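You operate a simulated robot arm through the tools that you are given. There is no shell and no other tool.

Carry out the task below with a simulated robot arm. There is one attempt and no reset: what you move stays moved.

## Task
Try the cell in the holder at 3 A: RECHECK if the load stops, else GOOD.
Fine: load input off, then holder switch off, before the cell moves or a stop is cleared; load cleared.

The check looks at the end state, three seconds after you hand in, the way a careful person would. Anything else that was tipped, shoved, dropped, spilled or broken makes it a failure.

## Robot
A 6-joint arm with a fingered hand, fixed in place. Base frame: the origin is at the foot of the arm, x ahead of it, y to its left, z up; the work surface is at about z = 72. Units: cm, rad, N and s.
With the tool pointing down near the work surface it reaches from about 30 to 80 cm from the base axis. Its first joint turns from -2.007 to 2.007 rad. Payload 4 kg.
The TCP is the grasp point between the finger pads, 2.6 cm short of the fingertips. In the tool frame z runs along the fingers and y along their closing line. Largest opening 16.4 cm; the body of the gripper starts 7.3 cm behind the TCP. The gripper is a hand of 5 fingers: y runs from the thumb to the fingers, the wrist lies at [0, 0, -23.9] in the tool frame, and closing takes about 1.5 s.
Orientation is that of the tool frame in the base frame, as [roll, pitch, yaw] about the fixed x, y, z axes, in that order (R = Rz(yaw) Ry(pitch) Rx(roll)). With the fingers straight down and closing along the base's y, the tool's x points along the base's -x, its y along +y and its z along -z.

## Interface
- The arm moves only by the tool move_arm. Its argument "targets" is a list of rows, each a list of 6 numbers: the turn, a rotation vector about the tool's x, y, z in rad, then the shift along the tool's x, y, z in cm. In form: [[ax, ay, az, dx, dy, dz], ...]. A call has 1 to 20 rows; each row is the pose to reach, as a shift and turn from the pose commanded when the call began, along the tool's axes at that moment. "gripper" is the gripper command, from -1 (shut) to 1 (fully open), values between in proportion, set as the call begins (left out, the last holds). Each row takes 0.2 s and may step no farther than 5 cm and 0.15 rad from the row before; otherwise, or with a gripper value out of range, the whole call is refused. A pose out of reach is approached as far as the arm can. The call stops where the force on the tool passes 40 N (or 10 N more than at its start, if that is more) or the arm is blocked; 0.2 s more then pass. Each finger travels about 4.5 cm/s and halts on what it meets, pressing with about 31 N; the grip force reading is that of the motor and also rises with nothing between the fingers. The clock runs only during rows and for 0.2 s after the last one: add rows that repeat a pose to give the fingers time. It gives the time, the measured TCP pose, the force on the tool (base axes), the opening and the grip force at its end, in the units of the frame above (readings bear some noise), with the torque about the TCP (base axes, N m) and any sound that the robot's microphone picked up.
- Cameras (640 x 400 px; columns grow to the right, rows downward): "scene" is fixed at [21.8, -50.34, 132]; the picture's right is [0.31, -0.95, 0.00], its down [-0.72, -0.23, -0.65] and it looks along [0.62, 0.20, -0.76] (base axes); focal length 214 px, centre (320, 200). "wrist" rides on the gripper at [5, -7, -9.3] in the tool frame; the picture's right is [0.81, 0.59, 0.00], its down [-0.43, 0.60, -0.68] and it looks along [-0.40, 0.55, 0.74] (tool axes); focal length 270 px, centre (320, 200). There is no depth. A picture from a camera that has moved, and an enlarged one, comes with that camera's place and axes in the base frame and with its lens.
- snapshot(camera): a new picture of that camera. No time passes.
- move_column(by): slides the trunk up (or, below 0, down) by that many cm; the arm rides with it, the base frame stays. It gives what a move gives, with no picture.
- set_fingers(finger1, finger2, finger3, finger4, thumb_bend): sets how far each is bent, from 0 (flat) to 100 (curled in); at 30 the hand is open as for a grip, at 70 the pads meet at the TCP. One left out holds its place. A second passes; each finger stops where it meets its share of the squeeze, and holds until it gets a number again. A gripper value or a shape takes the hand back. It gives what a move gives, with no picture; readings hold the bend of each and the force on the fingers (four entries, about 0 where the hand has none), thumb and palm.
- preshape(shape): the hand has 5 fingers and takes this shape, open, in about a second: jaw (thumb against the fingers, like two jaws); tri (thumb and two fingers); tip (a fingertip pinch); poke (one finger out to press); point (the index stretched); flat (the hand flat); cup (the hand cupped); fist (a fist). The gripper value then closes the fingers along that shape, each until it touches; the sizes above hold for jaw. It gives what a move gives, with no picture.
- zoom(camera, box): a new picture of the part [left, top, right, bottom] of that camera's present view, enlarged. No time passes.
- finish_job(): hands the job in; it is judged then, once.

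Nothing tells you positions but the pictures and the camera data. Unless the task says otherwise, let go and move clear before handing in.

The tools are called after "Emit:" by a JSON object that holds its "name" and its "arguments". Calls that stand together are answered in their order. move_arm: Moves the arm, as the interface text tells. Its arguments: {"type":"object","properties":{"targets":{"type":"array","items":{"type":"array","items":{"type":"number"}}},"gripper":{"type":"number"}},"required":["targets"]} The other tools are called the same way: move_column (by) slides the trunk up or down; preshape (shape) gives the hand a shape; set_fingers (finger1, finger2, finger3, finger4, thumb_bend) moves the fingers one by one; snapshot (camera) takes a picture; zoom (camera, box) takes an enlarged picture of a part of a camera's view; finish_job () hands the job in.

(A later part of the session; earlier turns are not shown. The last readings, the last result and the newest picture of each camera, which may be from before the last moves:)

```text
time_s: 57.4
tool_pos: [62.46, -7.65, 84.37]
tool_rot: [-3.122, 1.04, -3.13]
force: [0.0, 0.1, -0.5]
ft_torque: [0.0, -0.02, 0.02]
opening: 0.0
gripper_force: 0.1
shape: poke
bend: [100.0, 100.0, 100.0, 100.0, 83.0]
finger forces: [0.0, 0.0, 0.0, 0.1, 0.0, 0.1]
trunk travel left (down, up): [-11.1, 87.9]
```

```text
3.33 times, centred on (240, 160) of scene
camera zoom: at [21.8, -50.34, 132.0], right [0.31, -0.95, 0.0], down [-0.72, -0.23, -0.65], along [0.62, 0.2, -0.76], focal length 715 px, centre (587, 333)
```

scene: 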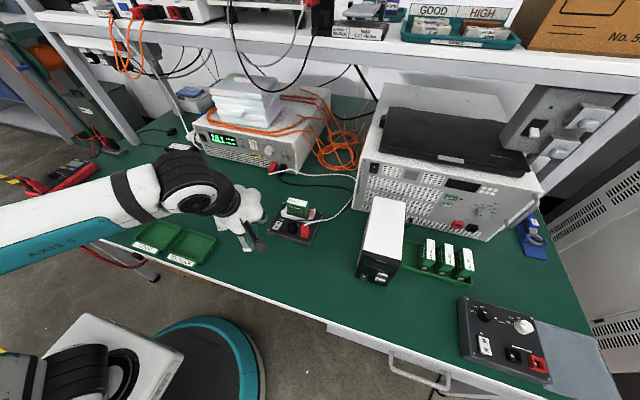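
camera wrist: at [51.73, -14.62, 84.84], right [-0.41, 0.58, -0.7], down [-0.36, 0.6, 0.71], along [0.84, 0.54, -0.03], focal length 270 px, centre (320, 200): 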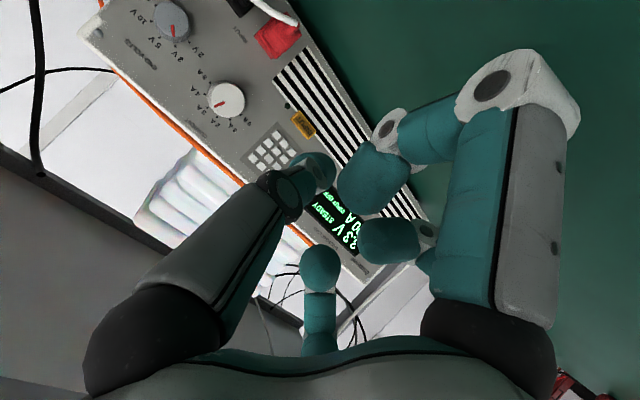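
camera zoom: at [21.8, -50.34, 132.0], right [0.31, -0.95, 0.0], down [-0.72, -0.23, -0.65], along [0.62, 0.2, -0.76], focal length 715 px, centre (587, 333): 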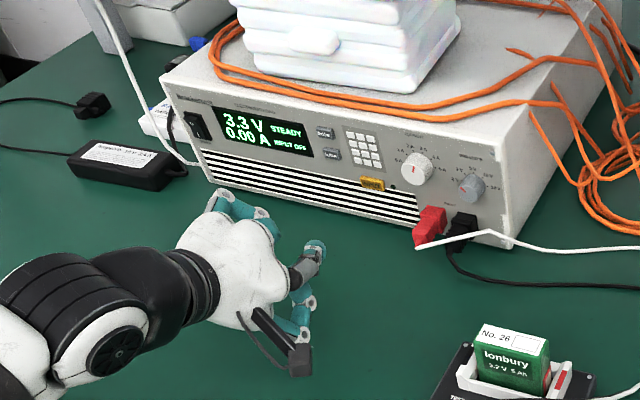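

The INPUT button is at about (79, -5.2, 79.5). I will line up on it and stop about 2.5 cm short.

Emit:
{"name": "move_arm", "arguments": {"targets": [[0, 0, 0, -2, 1.3, 2], [0, 0, 0, -4, 2.58, 4], [0, 0, 0, -4, 2.58, 8], [0, 0, 0, -4, 2.58, 11.2]]}}

Emit:
{"name": "zoom", "arguments": {"camera": "wrist", "box": [200, 40, 440, 240]}}

Emit:
{"name": "zoom", "arguments": {"camera": "scene", "box": [220, 110, 320, 190]}}

```text
time_s: 58.4
tool_pos: [74.4, -5.27, 82.19]
tool_rot: [-3.124, 1.042, -3.129]
force: [0.0, 0.0, 0.2]
ft_torque: [-0.03, 0.02, 0.01]
opening: 0.0
gripper_force: 0.0
shape: poke
bend: [100.0, 100.0, 100.0, 100.0, 83.0]
finger forces: [0.1, 0.0, 0.0, 0.1, 0.1, 0.0]
trunk travel left (down, up): [-11.1, 87.9]
```

```text
2.00 times, centred on (320, 140) of wrist
camera zoom: at [63.61, -12.2, 82.58], right [-0.41, 0.58, -0.7], down [-0.36, 0.6, 0.71], along [0.84, 0.54, -0.03], focal length 541 px, centre (320, 320)
```

zoom: 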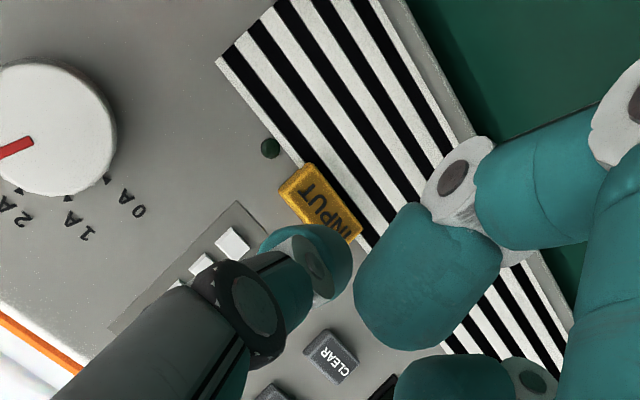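

```text
5.00 times, centred on (270, 150) of scene
camera zoom: at [21.8, -50.34, 132.0], right [0.31, -0.95, 0.0], down [-0.72, -0.23, -0.65], along [0.62, 0.2, -0.76], focal length 1072 px, centre (570, 450)
```

zoom: 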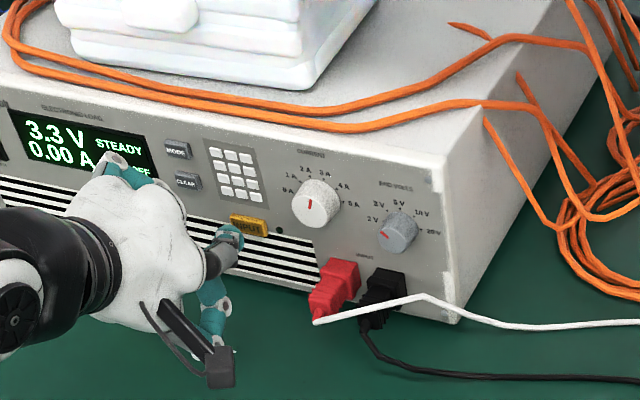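

The tip is in line with INPUT. I will press it in small steps.

Emit:
{"name": "move_arm", "arguments": {"targets": [[0, 0, 0, 0.15, 0, 1], [0, 0, 0, 0.15, 0, 1.7], [0, 0, 0, 0.15, 0, 2.1], [0, 0, 0, 0.15, 0, 2.4], [0, 0, 0, 0.15, 0, 2.7]]}}

Emit:
{"name": "zoom", "arguments": {"camera": "scene", "box": [195, 110, 315, 190]}}

```text
time_s: 59.6
tool_pos: [76.55, -5.08, 80.71]
tool_rot: [-3.122, 1.039, -3.129]
force: [0.3, 0.2, -0.1]
ft_torque: [-0.03, -0.01, 0.01]
opening: 0.01
gripper_force: 0.1
shape: poke
bend: [100.0, 100.0, 100.0, 100.0, 83.0]
finger forces: [0.0, 0.0, 0.0, 0.0, 0.0, 0.0]
trunk travel left (down, up): [-11.1, 87.9]
```

```text
5.00 times, centred on (255, 150) of scene
camera zoom: at [21.8, -50.34, 132.0], right [0.31, -0.95, 0.0], down [-0.72, -0.23, -0.65], along [0.62, 0.2, -0.76], focal length 1072 px, centre (645, 450)
```

zoom: 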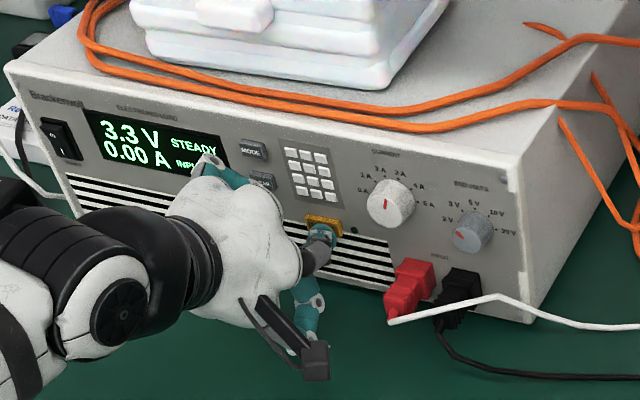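

No contact yet. I will go on a few millimetres at a time.

Emit:
{"name": "move_arm", "arguments": {"targets": [[0, 0, 0, 0, 0, 0.25], [0, 0, 0, 0, 0, 0.5]]}}

Emit:
{"name": "zoom", "arguments": {"camera": "scene", "box": [195, 110, 315, 190]}}

```text
time_s: 60.2
tool_pos: [76.85, -5.16, 80.56]
tool_rot: [-3.123, 1.041, -3.129]
force: [-1.0, 0.0, -0.3]
ft_torque: [0.0, 0.0, 0.01]
opening: 0.0
gripper_force: 0.2
shape: poke
bend: [100.0, 100.0, 100.0, 100.0, 83.0]
finger forces: [0.0, 0.0, 0.0, 0.0, 0.0, 0.1]
trunk travel left (down, up): [-11.1, 87.9]
```

```text
5.00 times, centred on (255, 150) of scene
camera zoom: at [21.8, -50.34, 132.0], right [0.31, -0.95, 0.0], down [-0.72, -0.23, -0.65], along [0.62, 0.2, -0.76], focal length 1072 px, centre (645, 450)
```

zoom: 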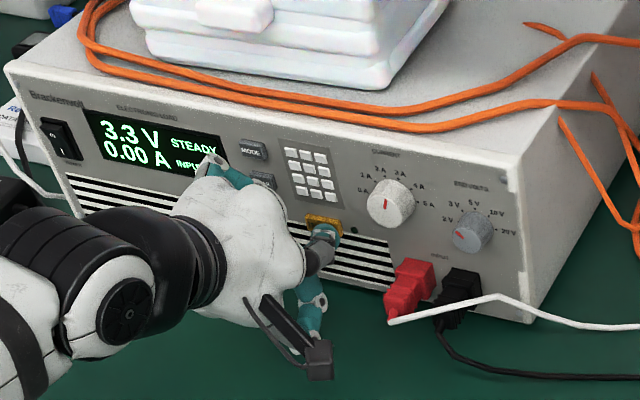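

Just about at contact. I will press on carefully.

Emit:
{"name": "move_arm", "arguments": {"targets": [[0, 0, 0, -0.1, 0, 0.25], [0, 0, 0, -0.15, 0, 0.5], [0, 0, 0, -0.15, 0, 0.7]]}}

Emit:
{"name": "zoom", "arguments": {"camera": "scene", "box": [195, 110, 315, 190]}}

```text
time_s: 61.0
tool_pos: [77.37, -5.28, 80.38]
tool_rot: [-3.122, 1.042, -3.128]
force: [-12.1, -0.7, 2.5]
ft_torque: [-0.03, 0.03, 0.03]
opening: 0.0
gripper_force: 0.1
shape: poke
bend: [100.0, 100.0, 100.0, 100.0, 83.0]
finger forces: [0.0, 0.0, 0.0, 0.0, 11.1, 0.0]
trunk travel left (down, up): [-11.1, 87.9]
heard: click
```

```text
5.00 times, centred on (255, 150) of scene
camera zoom: at [21.8, -50.34, 132.0], right [0.31, -0.95, 0.0], down [-0.72, -0.23, -0.65], along [0.62, 0.2, -0.76], focal length 1072 px, centre (645, 450)
```

zoom: 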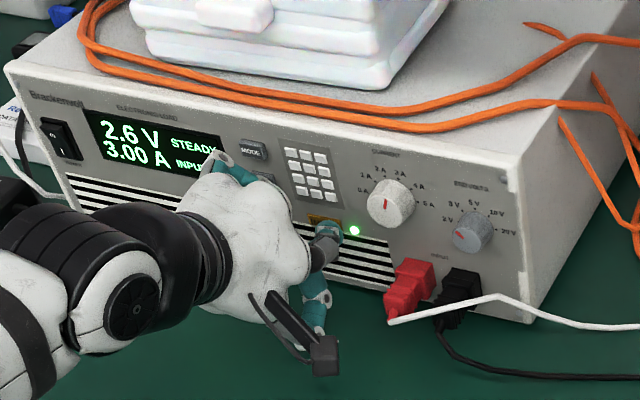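

INPUT clicked: 2.6 V at 3.00 A with the light on. I will release the button and watch the display.

Emit:
{"name": "move_arm", "arguments": {"targets": [[0, 0, 0, 0, 0, -1.5], [0, 0, 0, 0, 0, -3], [0, 0, 0, 0, -2.5, -3], [0, 0, 0, 0, -5, -3], [0, 0, 0, 0, -5, -3]]}}

Emit:
{"name": "zoom", "arguments": {"camera": "scene", "box": [195, 110, 315, 190]}}

```text
time_s: 62.2
tool_pos: [74.64, -10.26, 81.89]
tool_rot: [-3.122, 1.04, -3.131]
force: [-0.4, -0.2, -1.1]
ft_torque: [0.0, 0.02, 0.03]
opening: 0.0
gripper_force: 0.1
shape: poke
bend: [100.0, 100.0, 100.0, 100.0, 83.0]
finger forces: [0.0, 0.0, 0.0, 0.1, 0.0, 0.0]
trunk travel left (down, up): [-11.1, 87.9]
```

```text
5.00 times, centred on (255, 150) of scene
camera zoom: at [21.8, -50.34, 132.0], right [0.31, -0.95, 0.0], down [-0.72, -0.23, -0.65], along [0.62, 0.2, -0.76], focal length 1072 px, centre (645, 450)
```

zoom: 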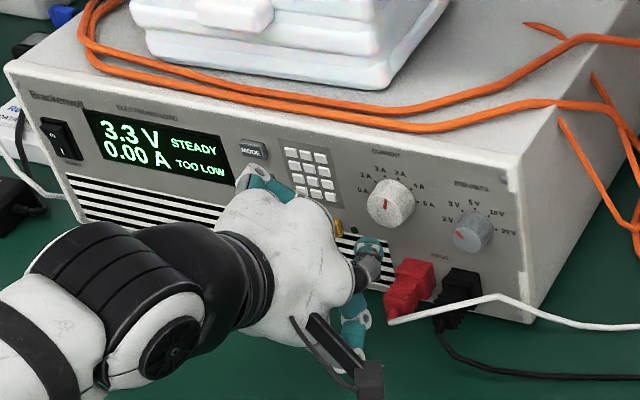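

The load stopped: "TOO LOW", so this cell goes to RECHECK. I will move aside to see the INPUT light and button state before pressing again.

Emit:
{"name": "move_arm", "arguments": {"targets": [[0, 0, 0, 0, 0, -4], [0, 0, 0, 0, 2.5, -7], [0, 0, 0, 0, 5, -9], [0, 0, 0, 0, 5, -9]]}}

Emit:
{"name": "zoom", "arguments": {"camera": "scene", "box": [245, 135, 295, 165]}}

Emit:
{"name": "zoom", "arguments": {"camera": "scene", "box": [195, 110, 275, 165]}}

Emit:
{"name": "zoom", "arguments": {"camera": "wrist", "box": [200, 40, 440, 240]}}

```text
time_s: 63.2
tool_pos: [67.18, -5.13, 86.29]
tool_rot: [-3.122, 1.04, -3.13]
force: [-0.5, -0.8, -0.7]
ft_torque: [0.02, 0.01, 0.01]
opening: 0.02
gripper_force: 0.0
shape: poke
bend: [100.0, 100.0, 100.0, 100.0, 83.0]
finger forces: [0.0, 0.0, 0.1, 0.0, 0.0, 0.1]
trunk travel left (down, up): [-11.1, 87.9]
```

```text
12.80 times, centred on (270, 150) of scene
camera zoom: at [21.8, -50.34, 132.0], right [0.31, -0.95, 0.0], down [-0.72, -0.23, -0.65], along [0.62, 0.2, -0.76], focal length 2745 px, centre (960, 840)
```

zoom: 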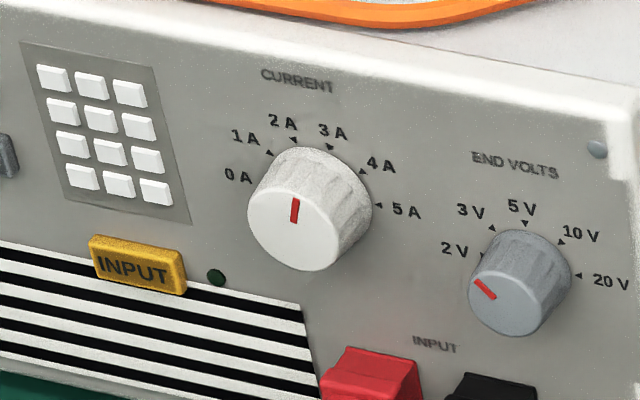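

```text
7.27 times, centred on (235, 138) of scene
camera zoom: at [21.8, -50.34, 132.0], right [0.31, -0.95, 0.0], down [-0.72, -0.23, -0.65], along [0.62, 0.2, -0.76], focal length 1560 px, centre (938, 654)
```

zoom: 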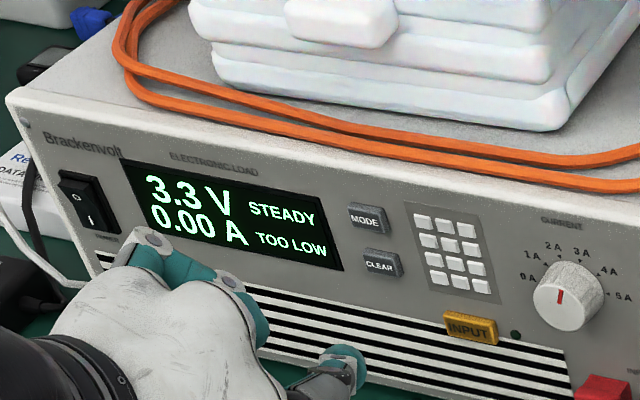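

```text
2.00 times, centred on (320, 140) of wrist
camera zoom: at [56.45, -12.17, 86.78], right [-0.41, 0.58, -0.7], down [-0.36, 0.6, 0.71], along [0.84, 0.54, -0.03], focal length 541 px, centre (320, 320)
```

zoom: 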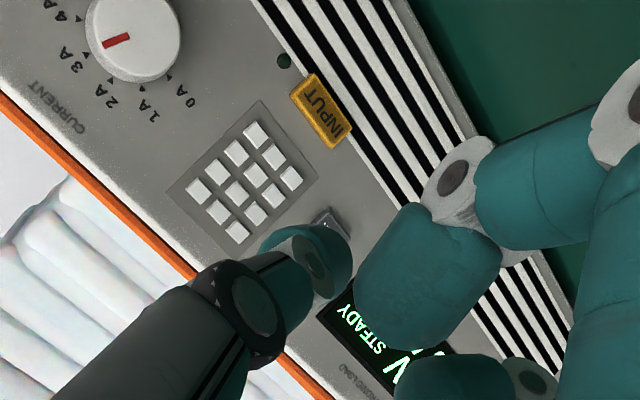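

The INPUT light is dark and no current flows, so the stop has cut the load off. Since the display no longer says INPUT OFF, I will press INPUT once while the holder is still on and watch the light; if it lights, I can press it off again.

Emit:
{"name": "move_arm", "arguments": {"targets": [[0, 0, 0, 0, 0, 4], [0, 0, 0, 0, 0, 8], [0, 0, 0, 0, 0, 10.3], [0, 0, 0, 0, -0.1, 11.1], [0, 0, 0, 0, -0.1, 11.4], [0, 0, 0, 0, -0.1, 11.75]]}}

Emit:
{"name": "zoom", "arguments": {"camera": "scene", "box": [195, 110, 315, 190]}}

```text
time_s: 64.6
tool_pos: [77.22, -5.4, 80.3]
tool_rot: [-3.12, 1.043, -3.13]
force: [-6.7, -1.2, 1.1]
ft_torque: [-0.03, 0.05, -0.04]
opening: 0.0
gripper_force: 0.0
shape: poke
bend: [100.0, 100.0, 100.0, 100.0, 83.0]
finger forces: [0.1, 0.0, 0.1, 0.0, 6.7, 0.0]
trunk travel left (down, up): [-11.1, 87.9]
heard: click
```

```text
5.00 times, centred on (255, 150) of scene
camera zoom: at [21.8, -50.34, 132.0], right [0.31, -0.95, 0.0], down [-0.72, -0.23, -0.65], along [0.62, 0.2, -0.76], focal length 1072 px, centre (645, 450)
```

zoom: 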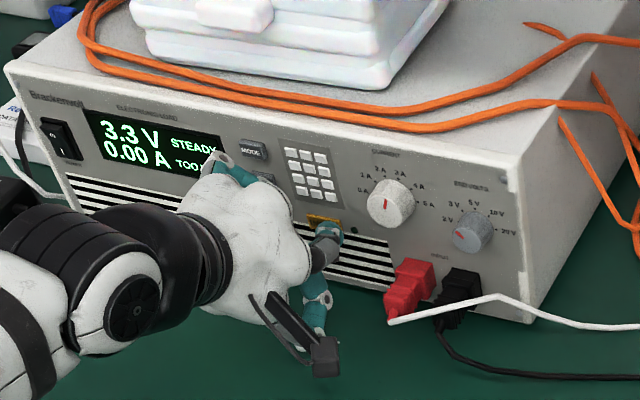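

It clicked but the light stays dark and the stop stays latched, so the load input is off. Next I withdraw and go to the holder to switch it off, leaning the hand away from the cell.

Emit:
{"name": "move_arm", "arguments": {"targets": [[0, 0, 0, 0, 0, -4], [0, 0, 0, 0, 0, -8], [0.048, 0.08, -0.012, 0.82, -2.78, -11.4], [0.096, 0.161, -0.024, 1.63, -5.56, -14.8], [0.143, 0.241, -0.036, 2.95, -8.34, -17.85], [0.191, 0.321, -0.047, 5.32, -11.1, -20.3], [0.239, 0.402, -0.059, 8.2, -13.9, -22.5], [0.287, 0.482, -0.071, 11.09, -16.67, -24.7], [0.287, 0.482, -0.071, 11.09, -16.67, -24.7]]}}

Emit:
{"name": "snapshot", "arguments": {"camera": "wrist"}}

Emit:
{"name": "zoom", "arguments": {"camera": "scene", "box": [195, 110, 355, 260]}}

```text
time_s: 66.6
tool_pos: [50.35, -21.93, 83.15]
tool_rot: [-2.84, 0.55, 3.141]
force: [-0.3, -0.7, 0.7]
ft_torque: [-0.01, -0.01, 0.02]
opening: 0.0
gripper_force: 0.0
shape: poke
bend: [100.0, 100.0, 100.0, 100.0, 83.0]
finger forces: [0.0, 0.0, 0.0, 0.0, 0.0, 0.1]
trunk travel left (down, up): [-11.1, 87.9]
```

```text
taken
camera wrist: at [40.25, -25.92, 89.92], right [-0.6, 0.56, -0.57], down [0.12, 0.77, 0.63], along [0.79, 0.3, -0.53], focal length 270 px, centre (320, 200)
```

wrist: 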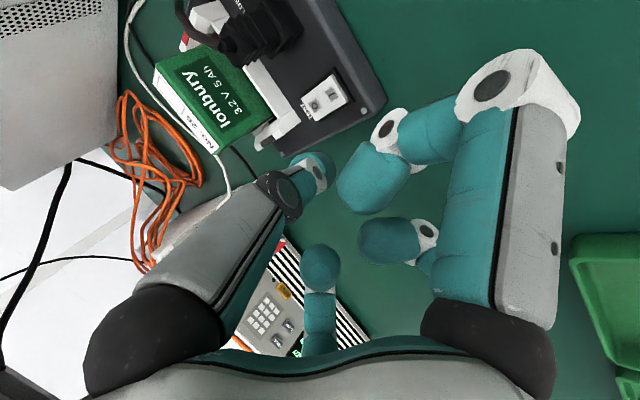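

```text
2.67 times, centred on (275, 185) of scene
camera zoom: at [21.8, -50.34, 132.0], right [0.31, -0.95, 0.0], down [-0.72, -0.23, -0.65], along [0.62, 0.2, -0.76], focal length 572 px, centre (440, 240)
```

zoom: 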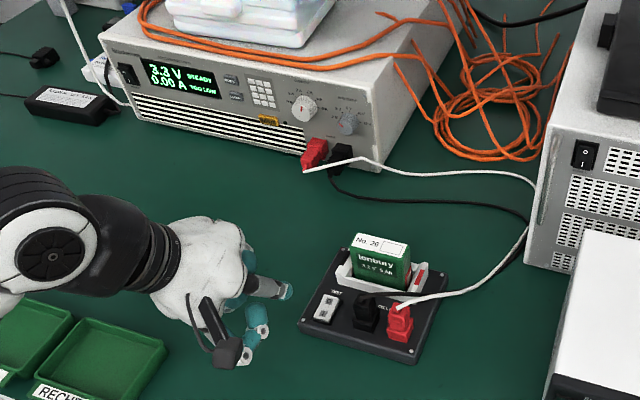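

Emit:
{"name": "zoom", "arguments": {"camera": "wrist", "box": [280, 60, 370, 130]}}

Emit:
{"name": "zoom", "arguments": {"camera": "scene", "box": [265, 205, 305, 245]}}

```text
5.71 times, centred on (325, 95) of wrist
camera zoom: at [40.25, -25.92, 89.92], right [-0.6, 0.56, -0.57], down [0.12, 0.77, 0.63], along [0.79, 0.3, -0.53], focal length 1544 px, centre (291, 800)
```

zoom: 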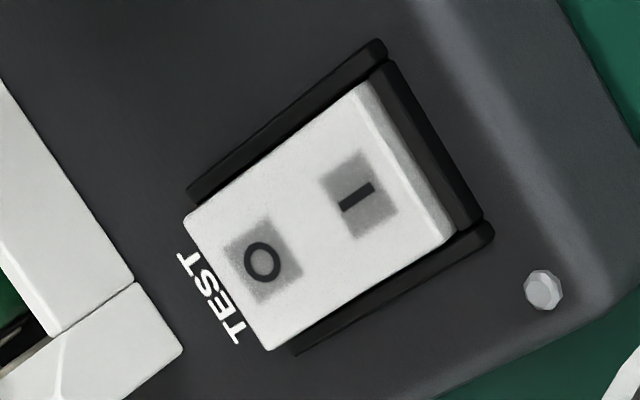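

```text
10.00 times, centred on (285, 225) of scene
camera zoom: at [21.8, -50.34, 132.0], right [0.31, -0.95, 0.0], down [-0.72, -0.23, -0.65], along [0.62, 0.2, -0.76], focal length 2145 px, centre (670, -50)
```

zoom: 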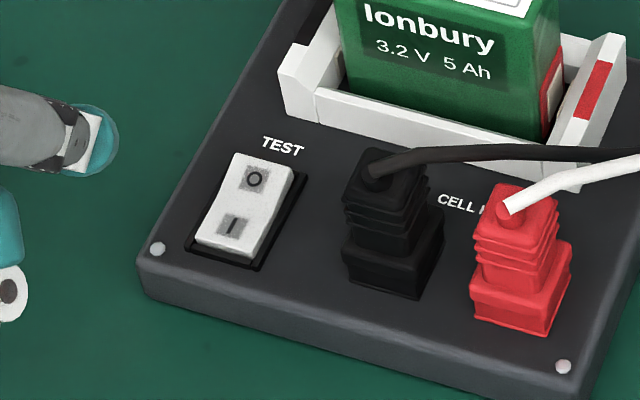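

The rocker shows I down (on). The O half is at about (54.9, -25.6, 76); I will line up and stop just short to check.

Emit:
{"name": "move_arm", "arguments": {"targets": [[0, 0, 0, -0.2, -0.9, 2], [0, 0, 0, -0.2, -0.9, 4], [0, 0, 0, -0.2, -0.9, 5.4]]}}

Emit:
{"name": "zoom", "arguments": {"camera": "wrist", "box": [200, 40, 440, 240]}}

Emit:
{"name": "zoom", "arguments": {"camera": "scene", "box": [240, 180, 330, 250]}}

```text
time_s: 67.4
tool_pos: [52.9, -24.32, 79.47]
tool_rot: [-2.837, 0.555, -3.14]
force: [-0.3, -0.3, 0.3]
ft_torque: [-0.02, -0.03, -0.01]
opening: 0.01
gripper_force: 0.0
shape: poke
bend: [100.0, 100.0, 100.0, 100.0, 83.0]
finger forces: [0.0, 0.1, 0.0, 0.1, 0.0, 0.0]
trunk travel left (down, up): [-11.1, 87.9]
```

```text
2.00 times, centred on (320, 140) of wrist
camera zoom: at [42.76, -28.22, 86.15], right [-0.59, 0.56, -0.58], down [0.12, 0.77, 0.63], along [0.79, 0.3, -0.53], focal length 541 px, centre (320, 320)
```

zoom: 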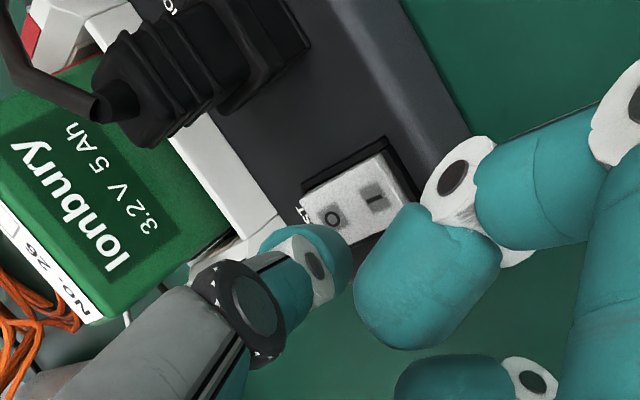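

```text
5.71 times, centred on (285, 215) of scene
camera zoom: at [21.8, -50.34, 132.0], right [0.31, -0.95, 0.0], down [-0.72, -0.23, -0.65], along [0.62, 0.2, -0.76], focal length 1226 px, centre (520, 114)
```

zoom: 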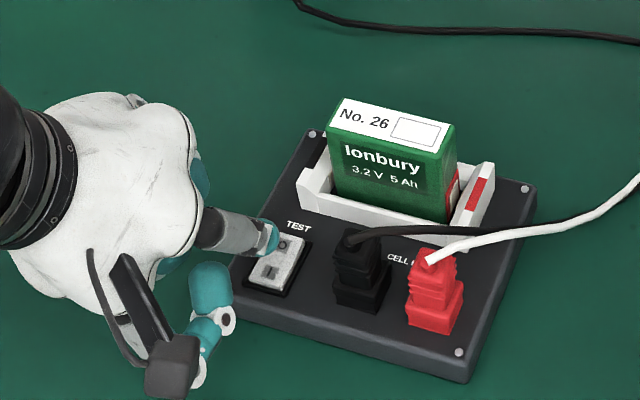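

The tip is lined up on the O half. I will press in small steps.

Emit:
{"name": "move_arm", "arguments": {"targets": [[0, 0, 0, 0.12, 0.09, 0.5], [0, 0, 0, 0.12, 0.09, 1.0], [0, 0, 0, 0.12, 0.09, 1.4], [0, 0, 0, 0.12, 0.09, 1.8], [0, 0, 0, 0.12, 0.09, 2.2], [0, 0, 0, 0.12, 0.09, 2.5]]}}

Emit:
{"name": "zoom", "arguments": {"camera": "scene", "box": [195, 110, 315, 190]}}

Emit:
{"name": "zoom", "arguments": {"camera": "scene", "box": [240, 180, 330, 250]}}

```text
time_s: 68.8
tool_pos: [54.13, -24.95, 77.74]
tool_rot: [-2.833, 0.564, -3.138]
force: [-2.7, 2.1, 22.4]
ft_torque: [-0.15, -0.14, -0.01]
opening: 0.0
gripper_force: 0.0
shape: poke
bend: [100.0, 100.0, 100.0, 100.0, 83.0]
finger forces: [0.1, 0.0, 0.0, 0.0, 22.3, 0.0]
trunk travel left (down, up): [-11.1, 87.9]
```

```text
5.00 times, centred on (255, 150) of scene
camera zoom: at [21.8, -50.34, 132.0], right [0.31, -0.95, 0.0], down [-0.72, -0.23, -0.65], along [0.62, 0.2, -0.76], focal length 1072 px, centre (645, 450)
```

zoom: 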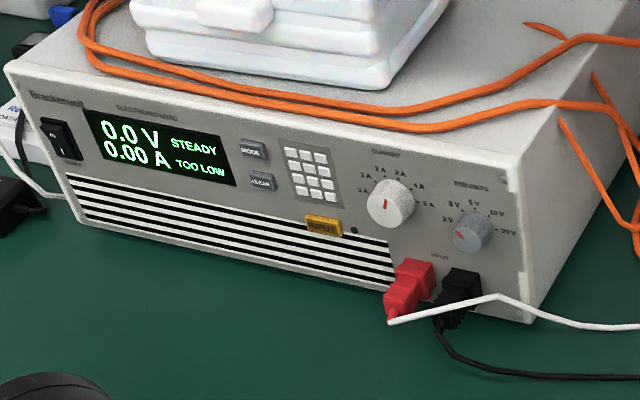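

```text
5.71 times, centred on (285, 215) of scene
camera zoom: at [21.8, -50.34, 132.0], right [0.31, -0.95, 0.0], down [-0.72, -0.23, -0.65], along [0.62, 0.2, -0.76], focal length 1226 px, centre (520, 114)
```

zoom: 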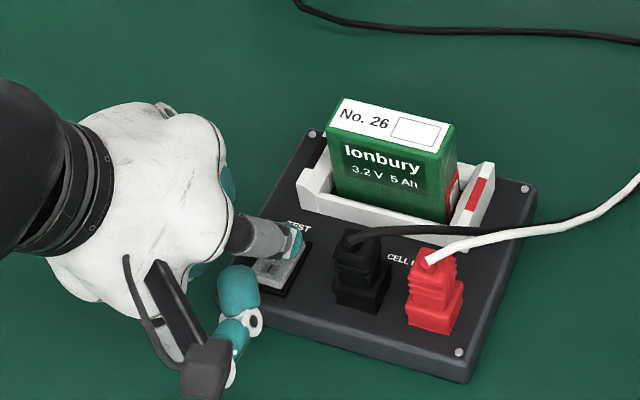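

The load reads 0.0 V, so the holder is off with the stop still latched. I will now go back to the load and line up on CLEAR, at about (79.2, -0.7, 82.5).

Emit:
{"name": "move_arm", "arguments": {"targets": [[0, 0, 0, 0, 0, -4], [0, 0, 0, 0, 0, -8], [-0.043, -0.068, 0.011, -2.83, 3.37, -7.7], [-0.086, -0.137, 0.022, -5.66, 6.74, -7.3], [-0.128, -0.205, 0.033, -8.49, 10.1, -7], [-0.171, -0.273, 0.044, -11.3, 13.5, -6.6], [-0.214, -0.342, 0.055, -14.1, 16.85, -6.3], [-0.257, -0.41, 0.066, -17, 20.2, -5.9], [-0.2996, -0.4785, 0.0768, -19.8, 23.6, -5.6], [-0.2996, -0.4785, 0.0768, -19.8, 23.6, -5.6]]}}

Emit:
{"name": "zoom", "arguments": {"camera": "wrist", "box": [200, 40, 440, 240]}}

Emit:
{"name": "zoom", "arguments": {"camera": "scene", "box": [195, 100, 315, 200]}}

Emit:
{"name": "zoom", "arguments": {"camera": "scene", "box": [265, 190, 325, 240]}}

```text
time_s: 71.0
tool_pos: [72.06, -0.51, 86.45]
tool_rot: [3.134, 1.039, 3.134]
force: [-0.4, 1.1, -0.7]
ft_torque: [0.0, 0.01, -0.03]
opening: 0.0
gripper_force: 0.0
shape: poke
bend: [100.0, 100.0, 100.0, 100.0, 83.0]
finger forces: [0.0, 0.0, 0.0, 0.0, 0.0, 0.0]
trunk travel left (down, up): [-11.1, 87.9]
```

```text
2.00 times, centred on (320, 140) of wrist
camera zoom: at [61.39, -7.66, 86.77], right [-0.41, 0.59, -0.7], down [-0.36, 0.59, 0.72], along [0.84, 0.55, -0.03], focal length 541 px, centre (320, 320)
```

zoom: 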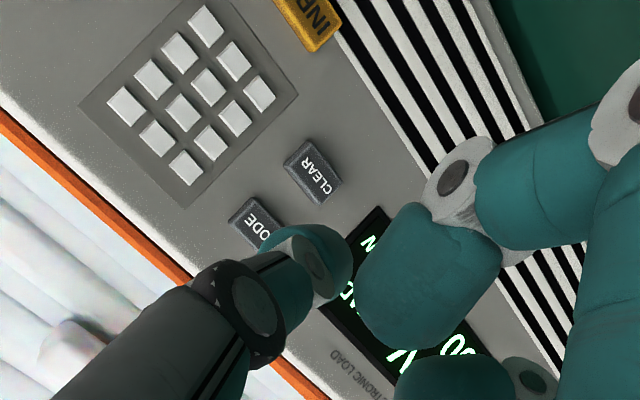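

```text
4.00 times, centred on (255, 150) of scene
camera zoom: at [21.8, -50.34, 132.0], right [0.31, -0.95, 0.0], down [-0.72, -0.23, -0.65], along [0.62, 0.2, -0.76], focal length 858 px, centre (580, 400)
```

zoom: 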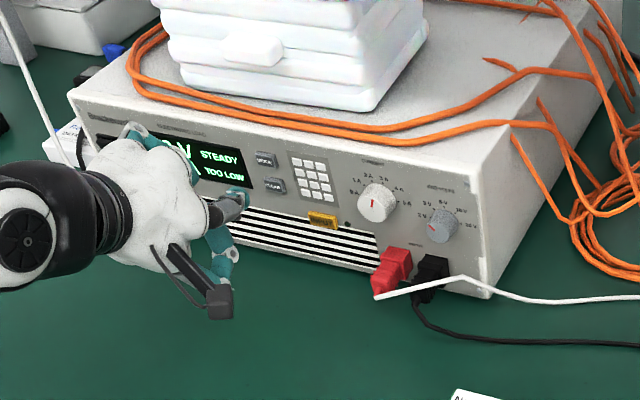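

```text
8.00 times, centred on (295, 215) of scene
camera zoom: at [21.8, -50.34, 132.0], right [0.31, -0.95, 0.0], down [-0.72, -0.23, -0.65], along [0.62, 0.2, -0.76], focal length 1716 px, centre (520, 80)
```

zoom: 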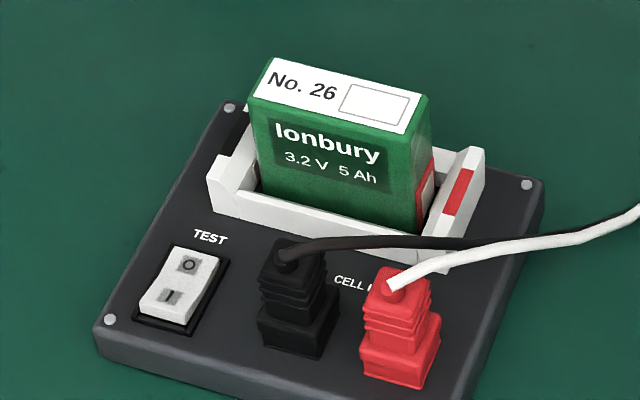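

CLEAR is at about (79.2, -0.55, 82.6), right on the tip's line. I will press it in small steps until it clicks.

Emit:
{"name": "move_arm", "arguments": {"targets": [[0, 0, 0, -0.3, 0, 2.5], [0, 0, 0, -0.3, 0, 4.5], [0, 0, 0, -0.3, 0, 5.1], [0, 0, 0, -0.3, 0, 5.4], [0, 0, 0, -0.3, 0, 5.7], [0, 0, 0, -0.3, 0, 5.95]]}}

Emit:
{"name": "zoom", "arguments": {"camera": "scene", "box": [195, 100, 315, 200]}}

```text
time_s: 72.4
tool_pos: [77.19, -0.8, 83.53]
tool_rot: [3.134, 1.039, 3.137]
force: [-2.9, -0.2, -0.3]
ft_torque: [0.02, 0.0, -0.02]
opening: 0.02
gripper_force: 0.0
shape: poke
bend: [100.0, 100.0, 100.0, 100.0, 83.0]
finger forces: [0.0, 0.0, 0.0, 0.0, 3.7, 0.0]
trunk travel left (down, up): [-11.1, 87.9]
heard: click
```

```text
4.00 times, centred on (255, 150) of scene
camera zoom: at [21.8, -50.34, 132.0], right [0.31, -0.95, 0.0], down [-0.72, -0.23, -0.65], along [0.62, 0.2, -0.76], focal length 858 px, centre (580, 400)
```

zoom: 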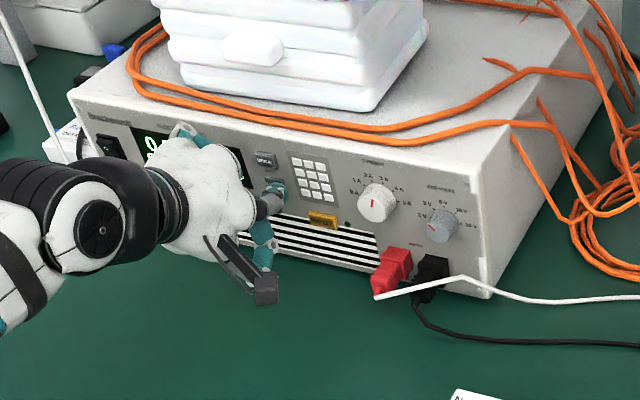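

Click heard. I will back off and read the display.

Emit:
{"name": "move_arm", "arguments": {"targets": [[0, 0, 0, 0, 0, -4], [0, 0, 0, 0, 0, -8], [0, 0, 0, 0, 0, -12]]}}

Emit:
{"name": "zoom", "arguments": {"camera": "scene", "box": [195, 100, 315, 200]}}

Emit:
{"name": "snapshot", "arguments": {"camera": "wrist"}}

```text
time_s: 73.2
tool_pos: [66.76, -0.76, 89.43]
tool_rot: [3.134, 1.036, 3.138]
force: [0.9, 0.2, 0.4]
ft_torque: [0.02, 0.0, -0.02]
opening: 0.0
gripper_force: 0.1
shape: poke
bend: [100.0, 100.0, 100.0, 100.0, 83.0]
finger forces: [0.1, 0.1, 0.0, 0.0, 0.1, 0.0]
trunk travel left (down, up): [-11.1, 87.9]
```

```text
4.00 times, centred on (255, 150) of scene
camera zoom: at [21.8, -50.34, 132.0], right [0.31, -0.95, 0.0], down [-0.72, -0.23, -0.65], along [0.62, 0.2, -0.76], focal length 858 px, centre (580, 400)
```

zoom: 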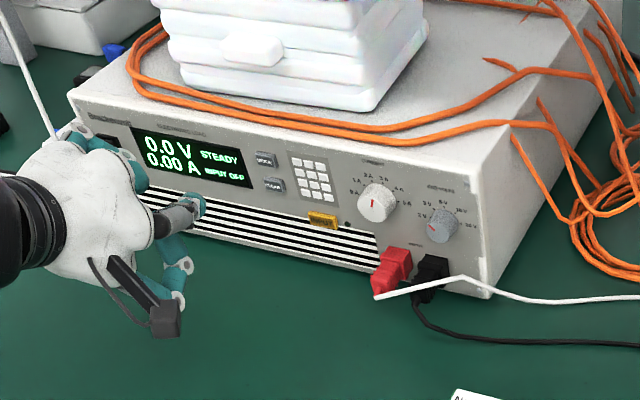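

```text
taken
camera wrist: at [56.07, -7.84, 89.85], right [-0.41, 0.59, -0.69], down [-0.36, 0.59, 0.72], along [0.84, 0.55, -0.03], focal length 270 px, centre (320, 200)
```

wrist: 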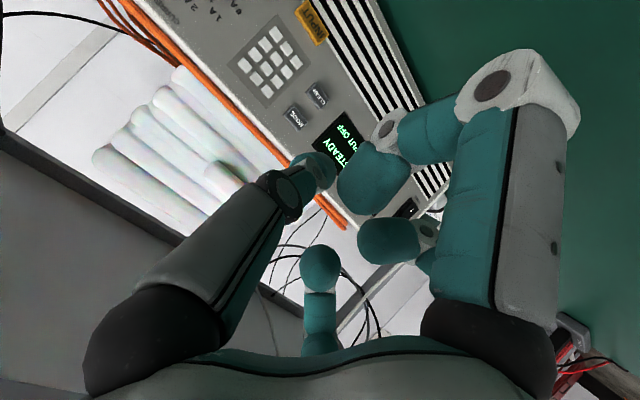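

The load now shows INPUT OFF with no stop: cleared, holder off. Next is the cell: it spans x 60.4–62.6, y -26.6 to -33.2, with its top at z≈79.55. I will raise the trunk and bring the hand vertical above it.

Emit:
{"name": "move_column", "arguments": {"by": 25}}

Emit:
{"name": "move_arm", "arguments": {"targets": [[0, 0.1295, 0, 2.42, -3.64, 0.66], [0, 0.259, 0, 4.85, -7.28, 1.32], [0, 0.3885, 0, 7.28, -10.9, 1.99], [0, 0.518, 0, 9.7, -14.55, 2.65], [0, 0.6475, 0, 12.1, -18.2, 3.3], [0, 0.777, 0, 14.55, -21.8, 3.97], [0, 0.9065, 0, 16.97, -25.5, 4.64], [0, 1.036, 0, 19.4, -29.1, 5.3], [0, 1.036, 0, 19.4, -29.1, 5.3]]}}

Emit:
{"name": "snapshot", "arguments": {"camera": "wrist"}}

Emit:
{"name": "snapshot", "arguments": {"camera": "scene"}}

```text
time_s: 75.8
tool_pos: [66.8, -0.71, 114.44]
tool_rot: [3.135, 1.038, 3.136]
force: [-0.3, 0.8, -0.5]
ft_torque: [-0.01, 0.0, -0.01]
opening: 0.0
gripper_force: 0.0
shape: poke
bend: [100.0, 100.0, 100.0, 100.0, 83.0]
finger forces: [0.0, 0.0, 0.0, 0.0, 0.0, 0.1]
trunk travel left (down, up): [-36.1, 62.9]
```

```text
time_s: 77.8
tool_pos: [57.79, -27.73, 87.95]
tool_rot: [-3.141, 0.013, 3.141]
force: [-0.1, -0.1, -0.4]
ft_torque: [0.03, 0.0, 0.05]
opening: 0.0
gripper_force: 0.1
shape: poke
bend: [100.0, 100.0, 100.0, 100.0, 83.0]
finger forces: [0.0, 0.1, 0.0, 0.0, 0.0, 0.0]
out of reach, approached as far as the arm can: row 7, 8, 9
trunk travel left (down, up): [-36.1, 62.9]
```

```text
taken
camera wrist: at [52.57, -34.81, 97.2], right [-0.81, 0.59, -0.01], down [0.42, 0.6, 0.68], along [0.41, 0.55, -0.73], focal length 270 px, centre (320, 200)
```

wrist: 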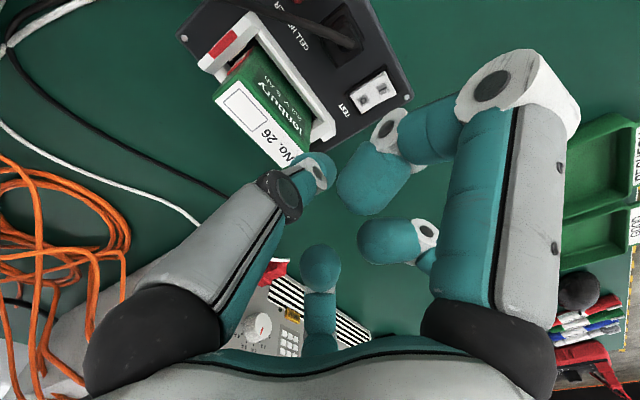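

```text
taken
```

scene: 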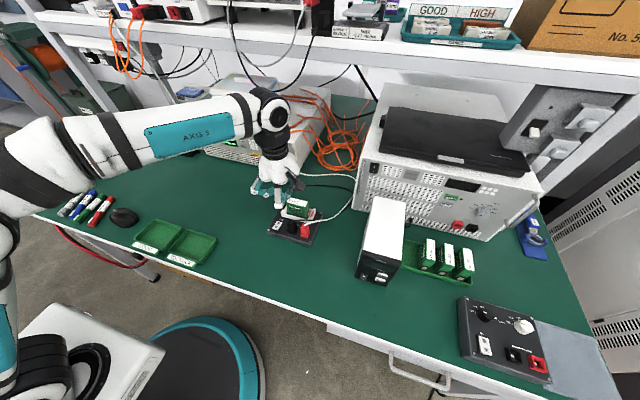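

The hand is vertical, but with this trunk height the arm is at full stretch. I will raise the trunk 20 cm, then spin the hand by 90° so the thumb is behind the cell.

Emit:
{"name": "move_column", "arguments": {"by": 20}}

Emit:
{"name": "move_arm", "arguments": {"targets": [[0, 0, -0.143, 0, 0, 2], [0, 0, -0.286, 0, 0, 4], [0, 0, -0.429, 0, 0, 6], [0, 0, -0.571, 0, 0, 8], [0, 0, -0.714, 0, 0, 10], [0, 0, -0.857, 0, 0, 10], [0, 0, -1.0, 0, 0, 10], [0, 0, -1.143, 0, 0, 10], [0, 0, -1.286, 0, 0, 10], [0, 0, -1.428, 0, 0, 10], [0, 0, -1.571, 0, 0, 10]]}}

Emit:
{"name": "snapshot", "arguments": {"camera": "scene"}}

```text
time_s: 79.9
tool_pos: [57.84, -27.77, 108.02]
tool_rot: [3.141, 0.011, 3.14]
force: [0.2, 0.3, 0.2]
ft_torque: [-0.03, 0.03, 0.03]
opening: 0.0
gripper_force: 0.1
shape: poke
bend: [100.0, 100.0, 100.0, 100.0, 83.0]
finger forces: [0.0, 0.1, 0.1, 0.1, 0.1, 0.0]
trunk travel left (down, up): [-56.1, 42.9]
```

```text
time_s: 82.3
tool_pos: [59.35, -12.15, 93.75]
tool_rot: [-3.1, -0.142, -1.782]
force: [-0.7, 0.1, 0.2]
ft_torque: [-0.04, -0.02, 0.0]
opening: 0.02
gripper_force: 0.1
shape: poke
bend: [100.0, 100.0, 100.0, 100.0, 83.0]
finger forces: [0.1, 0.0, 0.0, 0.1, 0.0, 0.0]
out of reach, approached as far as the arm can: row 7, 8, 9, 10, 11
trunk travel left (down, up): [-56.1, 42.9]
```

```text
taken
```

scene: 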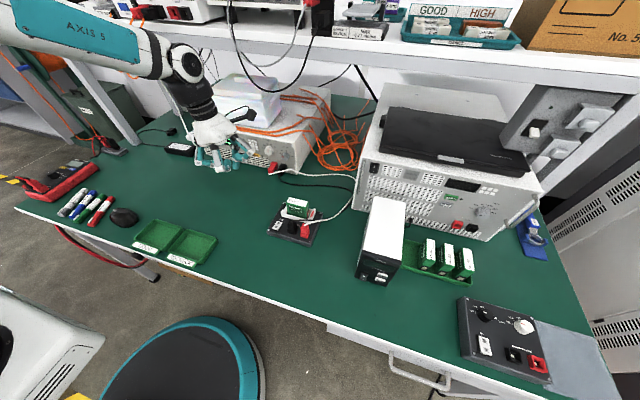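

The hand's spin limit is reached that way, so I will turn the other way, with the thumb on the front of the cell. First back to the neutral orientation.

Emit:
{"name": "move_arm", "arguments": {"targets": [[-0.0131, -0.0091, 0.1359, 1.2, -0.22, -0.15], [-0.0263, -0.0182, 0.2718, 2.4, -0.44, -0.3], [-0.0394, -0.0274, 0.4077, 3.6, -0.66, -0.44], [-0.0526, -0.0365, 0.5436, 4.8, -0.88, -0.6], [-0.0657, -0.0456, 0.6795, 6, -1.1, -0.74], [-0.0788, -0.0547, 0.8154, 7.2, -1.32, -0.89], [-0.092, -0.0638, 0.9513, 8.4, -1.54, -1.04], [-0.1051, -0.073, 1.0872, 9.6, -1.76, -1.18], [-0.1183, -0.0821, 1.2231, 10.8, -1.98, -1.33], [-0.1314, -0.0912, 1.359, 12, -2.2, -1.48], [-0.1314, -0.0912, 1.359, 12, -2.2, -1.48]]}}

```text
time_s: 84.7
tool_pos: [59.19, -24.16, 97.15]
tool_rot: [3.138, 0.0, 3.137]
force: [0.6, -0.5, -0.4]
ft_torque: [0.0, -0.01, 0.01]
opening: 0.0
gripper_force: 0.0
shape: poke
bend: [100.0, 100.0, 100.0, 100.0, 83.0]
finger forces: [0.1, 0.0, 0.0, 0.0, 0.0, 0.0]
trunk travel left (down, up): [-56.1, 42.9]
```

Neutral orientation reached. Now I spin 90° clockwise and move over the cell.

Emit:
{"name": "move_arm", "arguments": {"targets": [[0, 0, 0.143, -0.21, -0.52, 0], [0, 0, 0.286, -0.42, -1.05, 0], [0, 0, 0.428, -0.63, -1.57, 0], [0, 0, 0.571, -0.84, -2.1, 0], [0, 0, 0.714, -1.05, -2.6, 0], [0, 0, 0.857, -1.25, -3.1, 0], [0, 0, 1.0, -1.46, -3.66, 0], [0, 0, 1.142, -1.67, -4.2, 0], [0, 0, 1.285, -1.88, -4.7, 0], [0, 0, 1.428, -2.1, -5.2, 0], [0, 0, 1.571, -2.3, -5.75, 0], [0, 0, 1.571, -2.3, -5.75, 0]]}}

Emit:
{"name": "set_fingers", "arguments": {"finger1": 0, "finger2": 50, "finger3": 50, "finger4": 0, "thumb_bend": 50}}

Emit:
{"name": "snapshot", "arguments": {"camera": "wrist"}}

Emit:
{"name": "zoom", "arguments": {"camera": "scene", "box": [190, 90, 390, 260]}}

```text
time_s: 87.3
tool_pos: [61.69, -29.91, 97.12]
tool_rot: [-3.14, -0.002, 1.567]
force: [-0.7, -0.4, 1.2]
ft_torque: [0.0, -0.03, 0.02]
opening: 0.0
gripper_force: 0.1
shape: poke
bend: [100.0, 100.0, 100.0, 100.0, 83.0]
finger forces: [0.0, 0.1, 0.1, 0.0, 0.0, 0.0]
trunk travel left (down, up): [-56.1, 42.9]
```

```text
time_s: 88.3
tool_pos: [61.63, -30.0, 97.11]
tool_rot: [-3.141, -0.003, 1.569]
force: [-0.5, -0.6, 0.8]
ft_torque: [0.02, 0.01, -0.01]
opening: 9.97
gripper_force: 0.2
shape: fingers
bend: [1.0, 50.0, 50.0, 1.0, 50.0]
finger forces: [0.0, 0.0, 0.0, 0.1, 0.1, 0.0]
trunk travel left (down, up): [-56.1, 42.9]
```

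```text
taken
camera wrist: at [54.63, -25.1, 106.54], right [0.59, 0.81, 0.0], down [0.59, -0.43, 0.68], along [0.55, -0.4, -0.74], focal length 270 px, centre (320, 200)
```

wrist: 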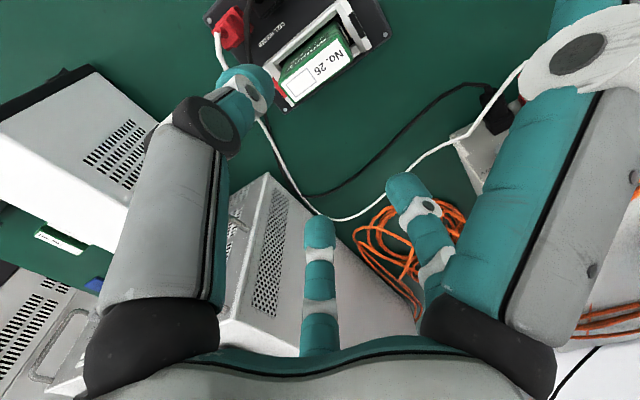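

```text
2.35 times, centred on (290, 175) of scene
camera zoom: at [21.8, -50.34, 132.0], right [0.31, -0.95, 0.0], down [-0.72, -0.23, -0.65], along [0.62, 0.2, -0.76], focal length 505 px, centre (391, 259)
```

zoom: 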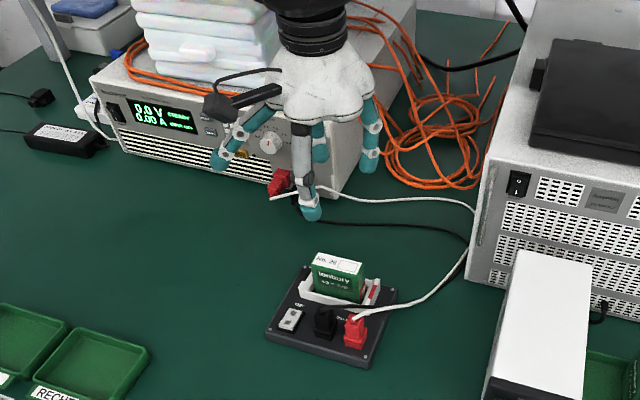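

The hand is over the cell. I want to see where finger 4 is before going down.

Emit:
{"name": "zoom", "arguments": {"camera": "scene", "box": [240, 90, 370, 190]}}

Emit:
{"name": "zoom", "arguments": {"camera": "wrist", "box": [140, 0, 420, 220]}}

```text
4.00 times, centred on (305, 140) of scene
camera zoom: at [21.8, -50.34, 132.0], right [0.31, -0.95, 0.0], down [-0.72, -0.23, -0.65], along [0.62, 0.2, -0.76], focal length 858 px, centre (380, 440)
```

zoom: 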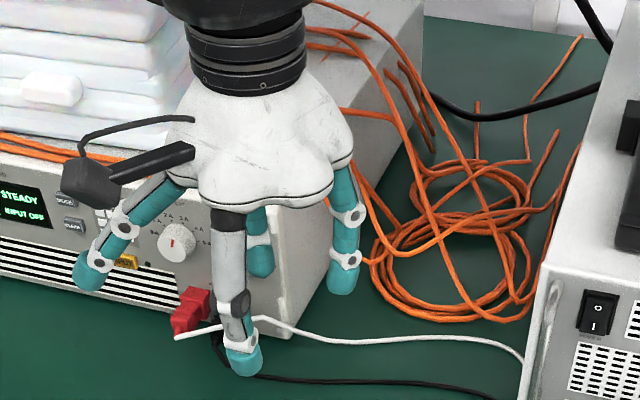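

```text
1.82 times, centred on (280, 110) of wrist
camera zoom: at [54.63, -25.1, 106.54], right [0.59, 0.81, 0.0], down [0.59, -0.43, 0.68], along [0.55, -0.4, -0.74], focal length 491 px, centre (393, 364)
```

zoom: 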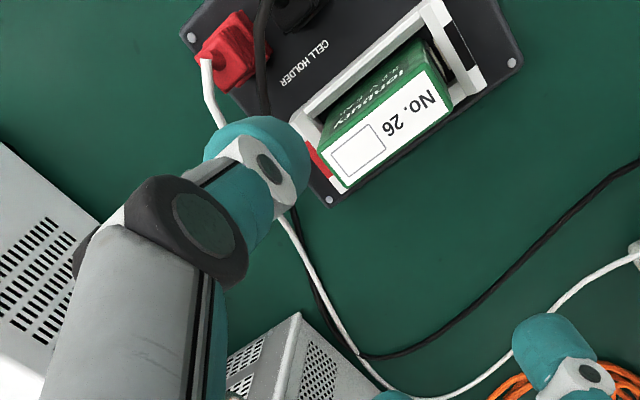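

Only four digits are visible, so I will test finger 4 by bending it and comparing the view.

Emit:
{"name": "set_fingers", "arguments": {"finger4": 60}}

Emit:
{"name": "zoom", "arguments": {"camera": "scene", "box": [240, 90, 370, 190]}}

Emit:
{"name": "snapshot", "arguments": {"camera": "wrist"}}

```text
time_s: 89.3
tool_pos: [61.68, -29.91, 97.21]
tool_rot: [3.141, -0.003, 1.568]
force: [0.2, 0.0, -0.2]
ft_torque: [-0.01, -0.02, 0.03]
opening: 10.0
gripper_force: 0.0
shape: fingers
bend: [1.0, 50.0, 50.0, 60.0, 50.0]
finger forces: [0.1, 0.1, 0.1, 0.0, 0.0, 0.0]
trunk travel left (down, up): [-56.1, 42.9]
```

```text
4.00 times, centred on (305, 140) of scene
camera zoom: at [21.8, -50.34, 132.0], right [0.31, -0.95, 0.0], down [-0.72, -0.23, -0.65], along [0.62, 0.2, -0.76], focal length 858 px, centre (380, 440)
```

zoom: 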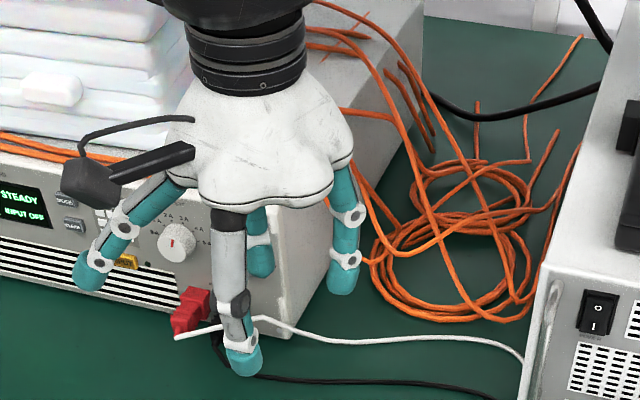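

```text
taken
camera wrist: at [54.63, -25.1, 106.54], right [0.59, 0.81, 0.0], down [0.59, -0.43, 0.68], along [0.55, -0.4, -0.74], focal length 270 px, centre (320, 200)
```

wrist: 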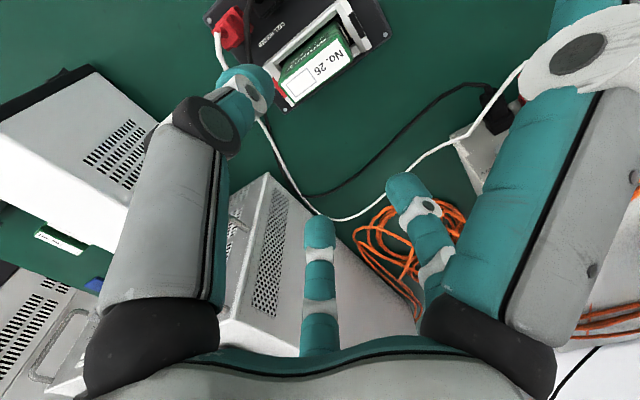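

Bending finger 4 changes nothing visible, so I will keep it spread out of the way. I narrow the three gripping digits so the thumb passes between the cell and the black plug, then come down in stages.

Emit:
{"name": "set_fingers", "arguments": {"finger1": 0, "finger2": 57, "finger3": 57, "finger4": 0, "thumb_bend": 58}}

Emit:
{"name": "move_arm", "arguments": {"targets": [[0, 0, 0, 0, 0.35, 4], [0, 0, 0, 0, 0.35, 8], [0, 0, 0, 0, 0.35, 12]]}}

Emit:
{"name": "snapshot", "arguments": {"camera": "wrist"}}

Emit:
{"name": "zoom", "arguments": {"camera": "scene", "box": [250, 150, 350, 240]}}

```text
time_s: 90.3
tool_pos: [61.72, -30.06, 97.21]
tool_rot: [-3.141, -0.004, 1.568]
force: [0.2, -0.6, 0.0]
ft_torque: [0.01, 0.0, 0.01]
opening: 9.93
gripper_force: 0.1
shape: fingers
bend: [1.0, 56.0, 56.0, 1.0, 57.0]
finger forces: [0.0, 0.0, 0.0, 0.0, 0.1, 0.1]
trunk travel left (down, up): [-56.1, 42.9]
```

```text
time_s: 91.1
tool_pos: [62.03, -29.89, 85.12]
tool_rot: [3.141, -0.003, 1.57]
force: [-0.3, -0.8, -0.3]
ft_torque: [0.01, -0.01, -0.03]
opening: 9.91
gripper_force: 0.0
shape: fingers
bend: [1.0, 56.0, 56.0, 1.0, 57.0]
finger forces: [0.0, 0.0, 0.0, 0.1, 0.1, 0.0]
trunk travel left (down, up): [-56.1, 42.9]
```

```text
taken
camera wrist: at [55.0, -24.95, 94.45], right [0.59, 0.81, 0.0], down [0.59, -0.43, 0.68], along [0.55, -0.4, -0.74], focal length 270 px, centre (320, 200)
```

wrist: 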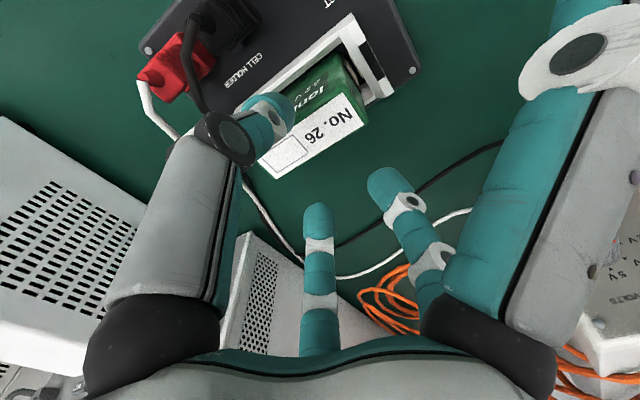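

```text
4.44 times, centred on (300, 195) of scene
camera zoom: at [21.8, -50.34, 132.0], right [0.31, -0.95, 0.0], down [-0.72, -0.23, -0.65], along [0.62, 0.2, -0.76], focal length 953 px, centre (409, 222)
```

zoom: 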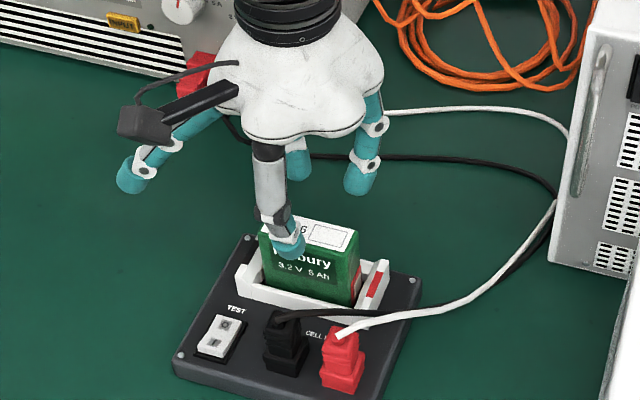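

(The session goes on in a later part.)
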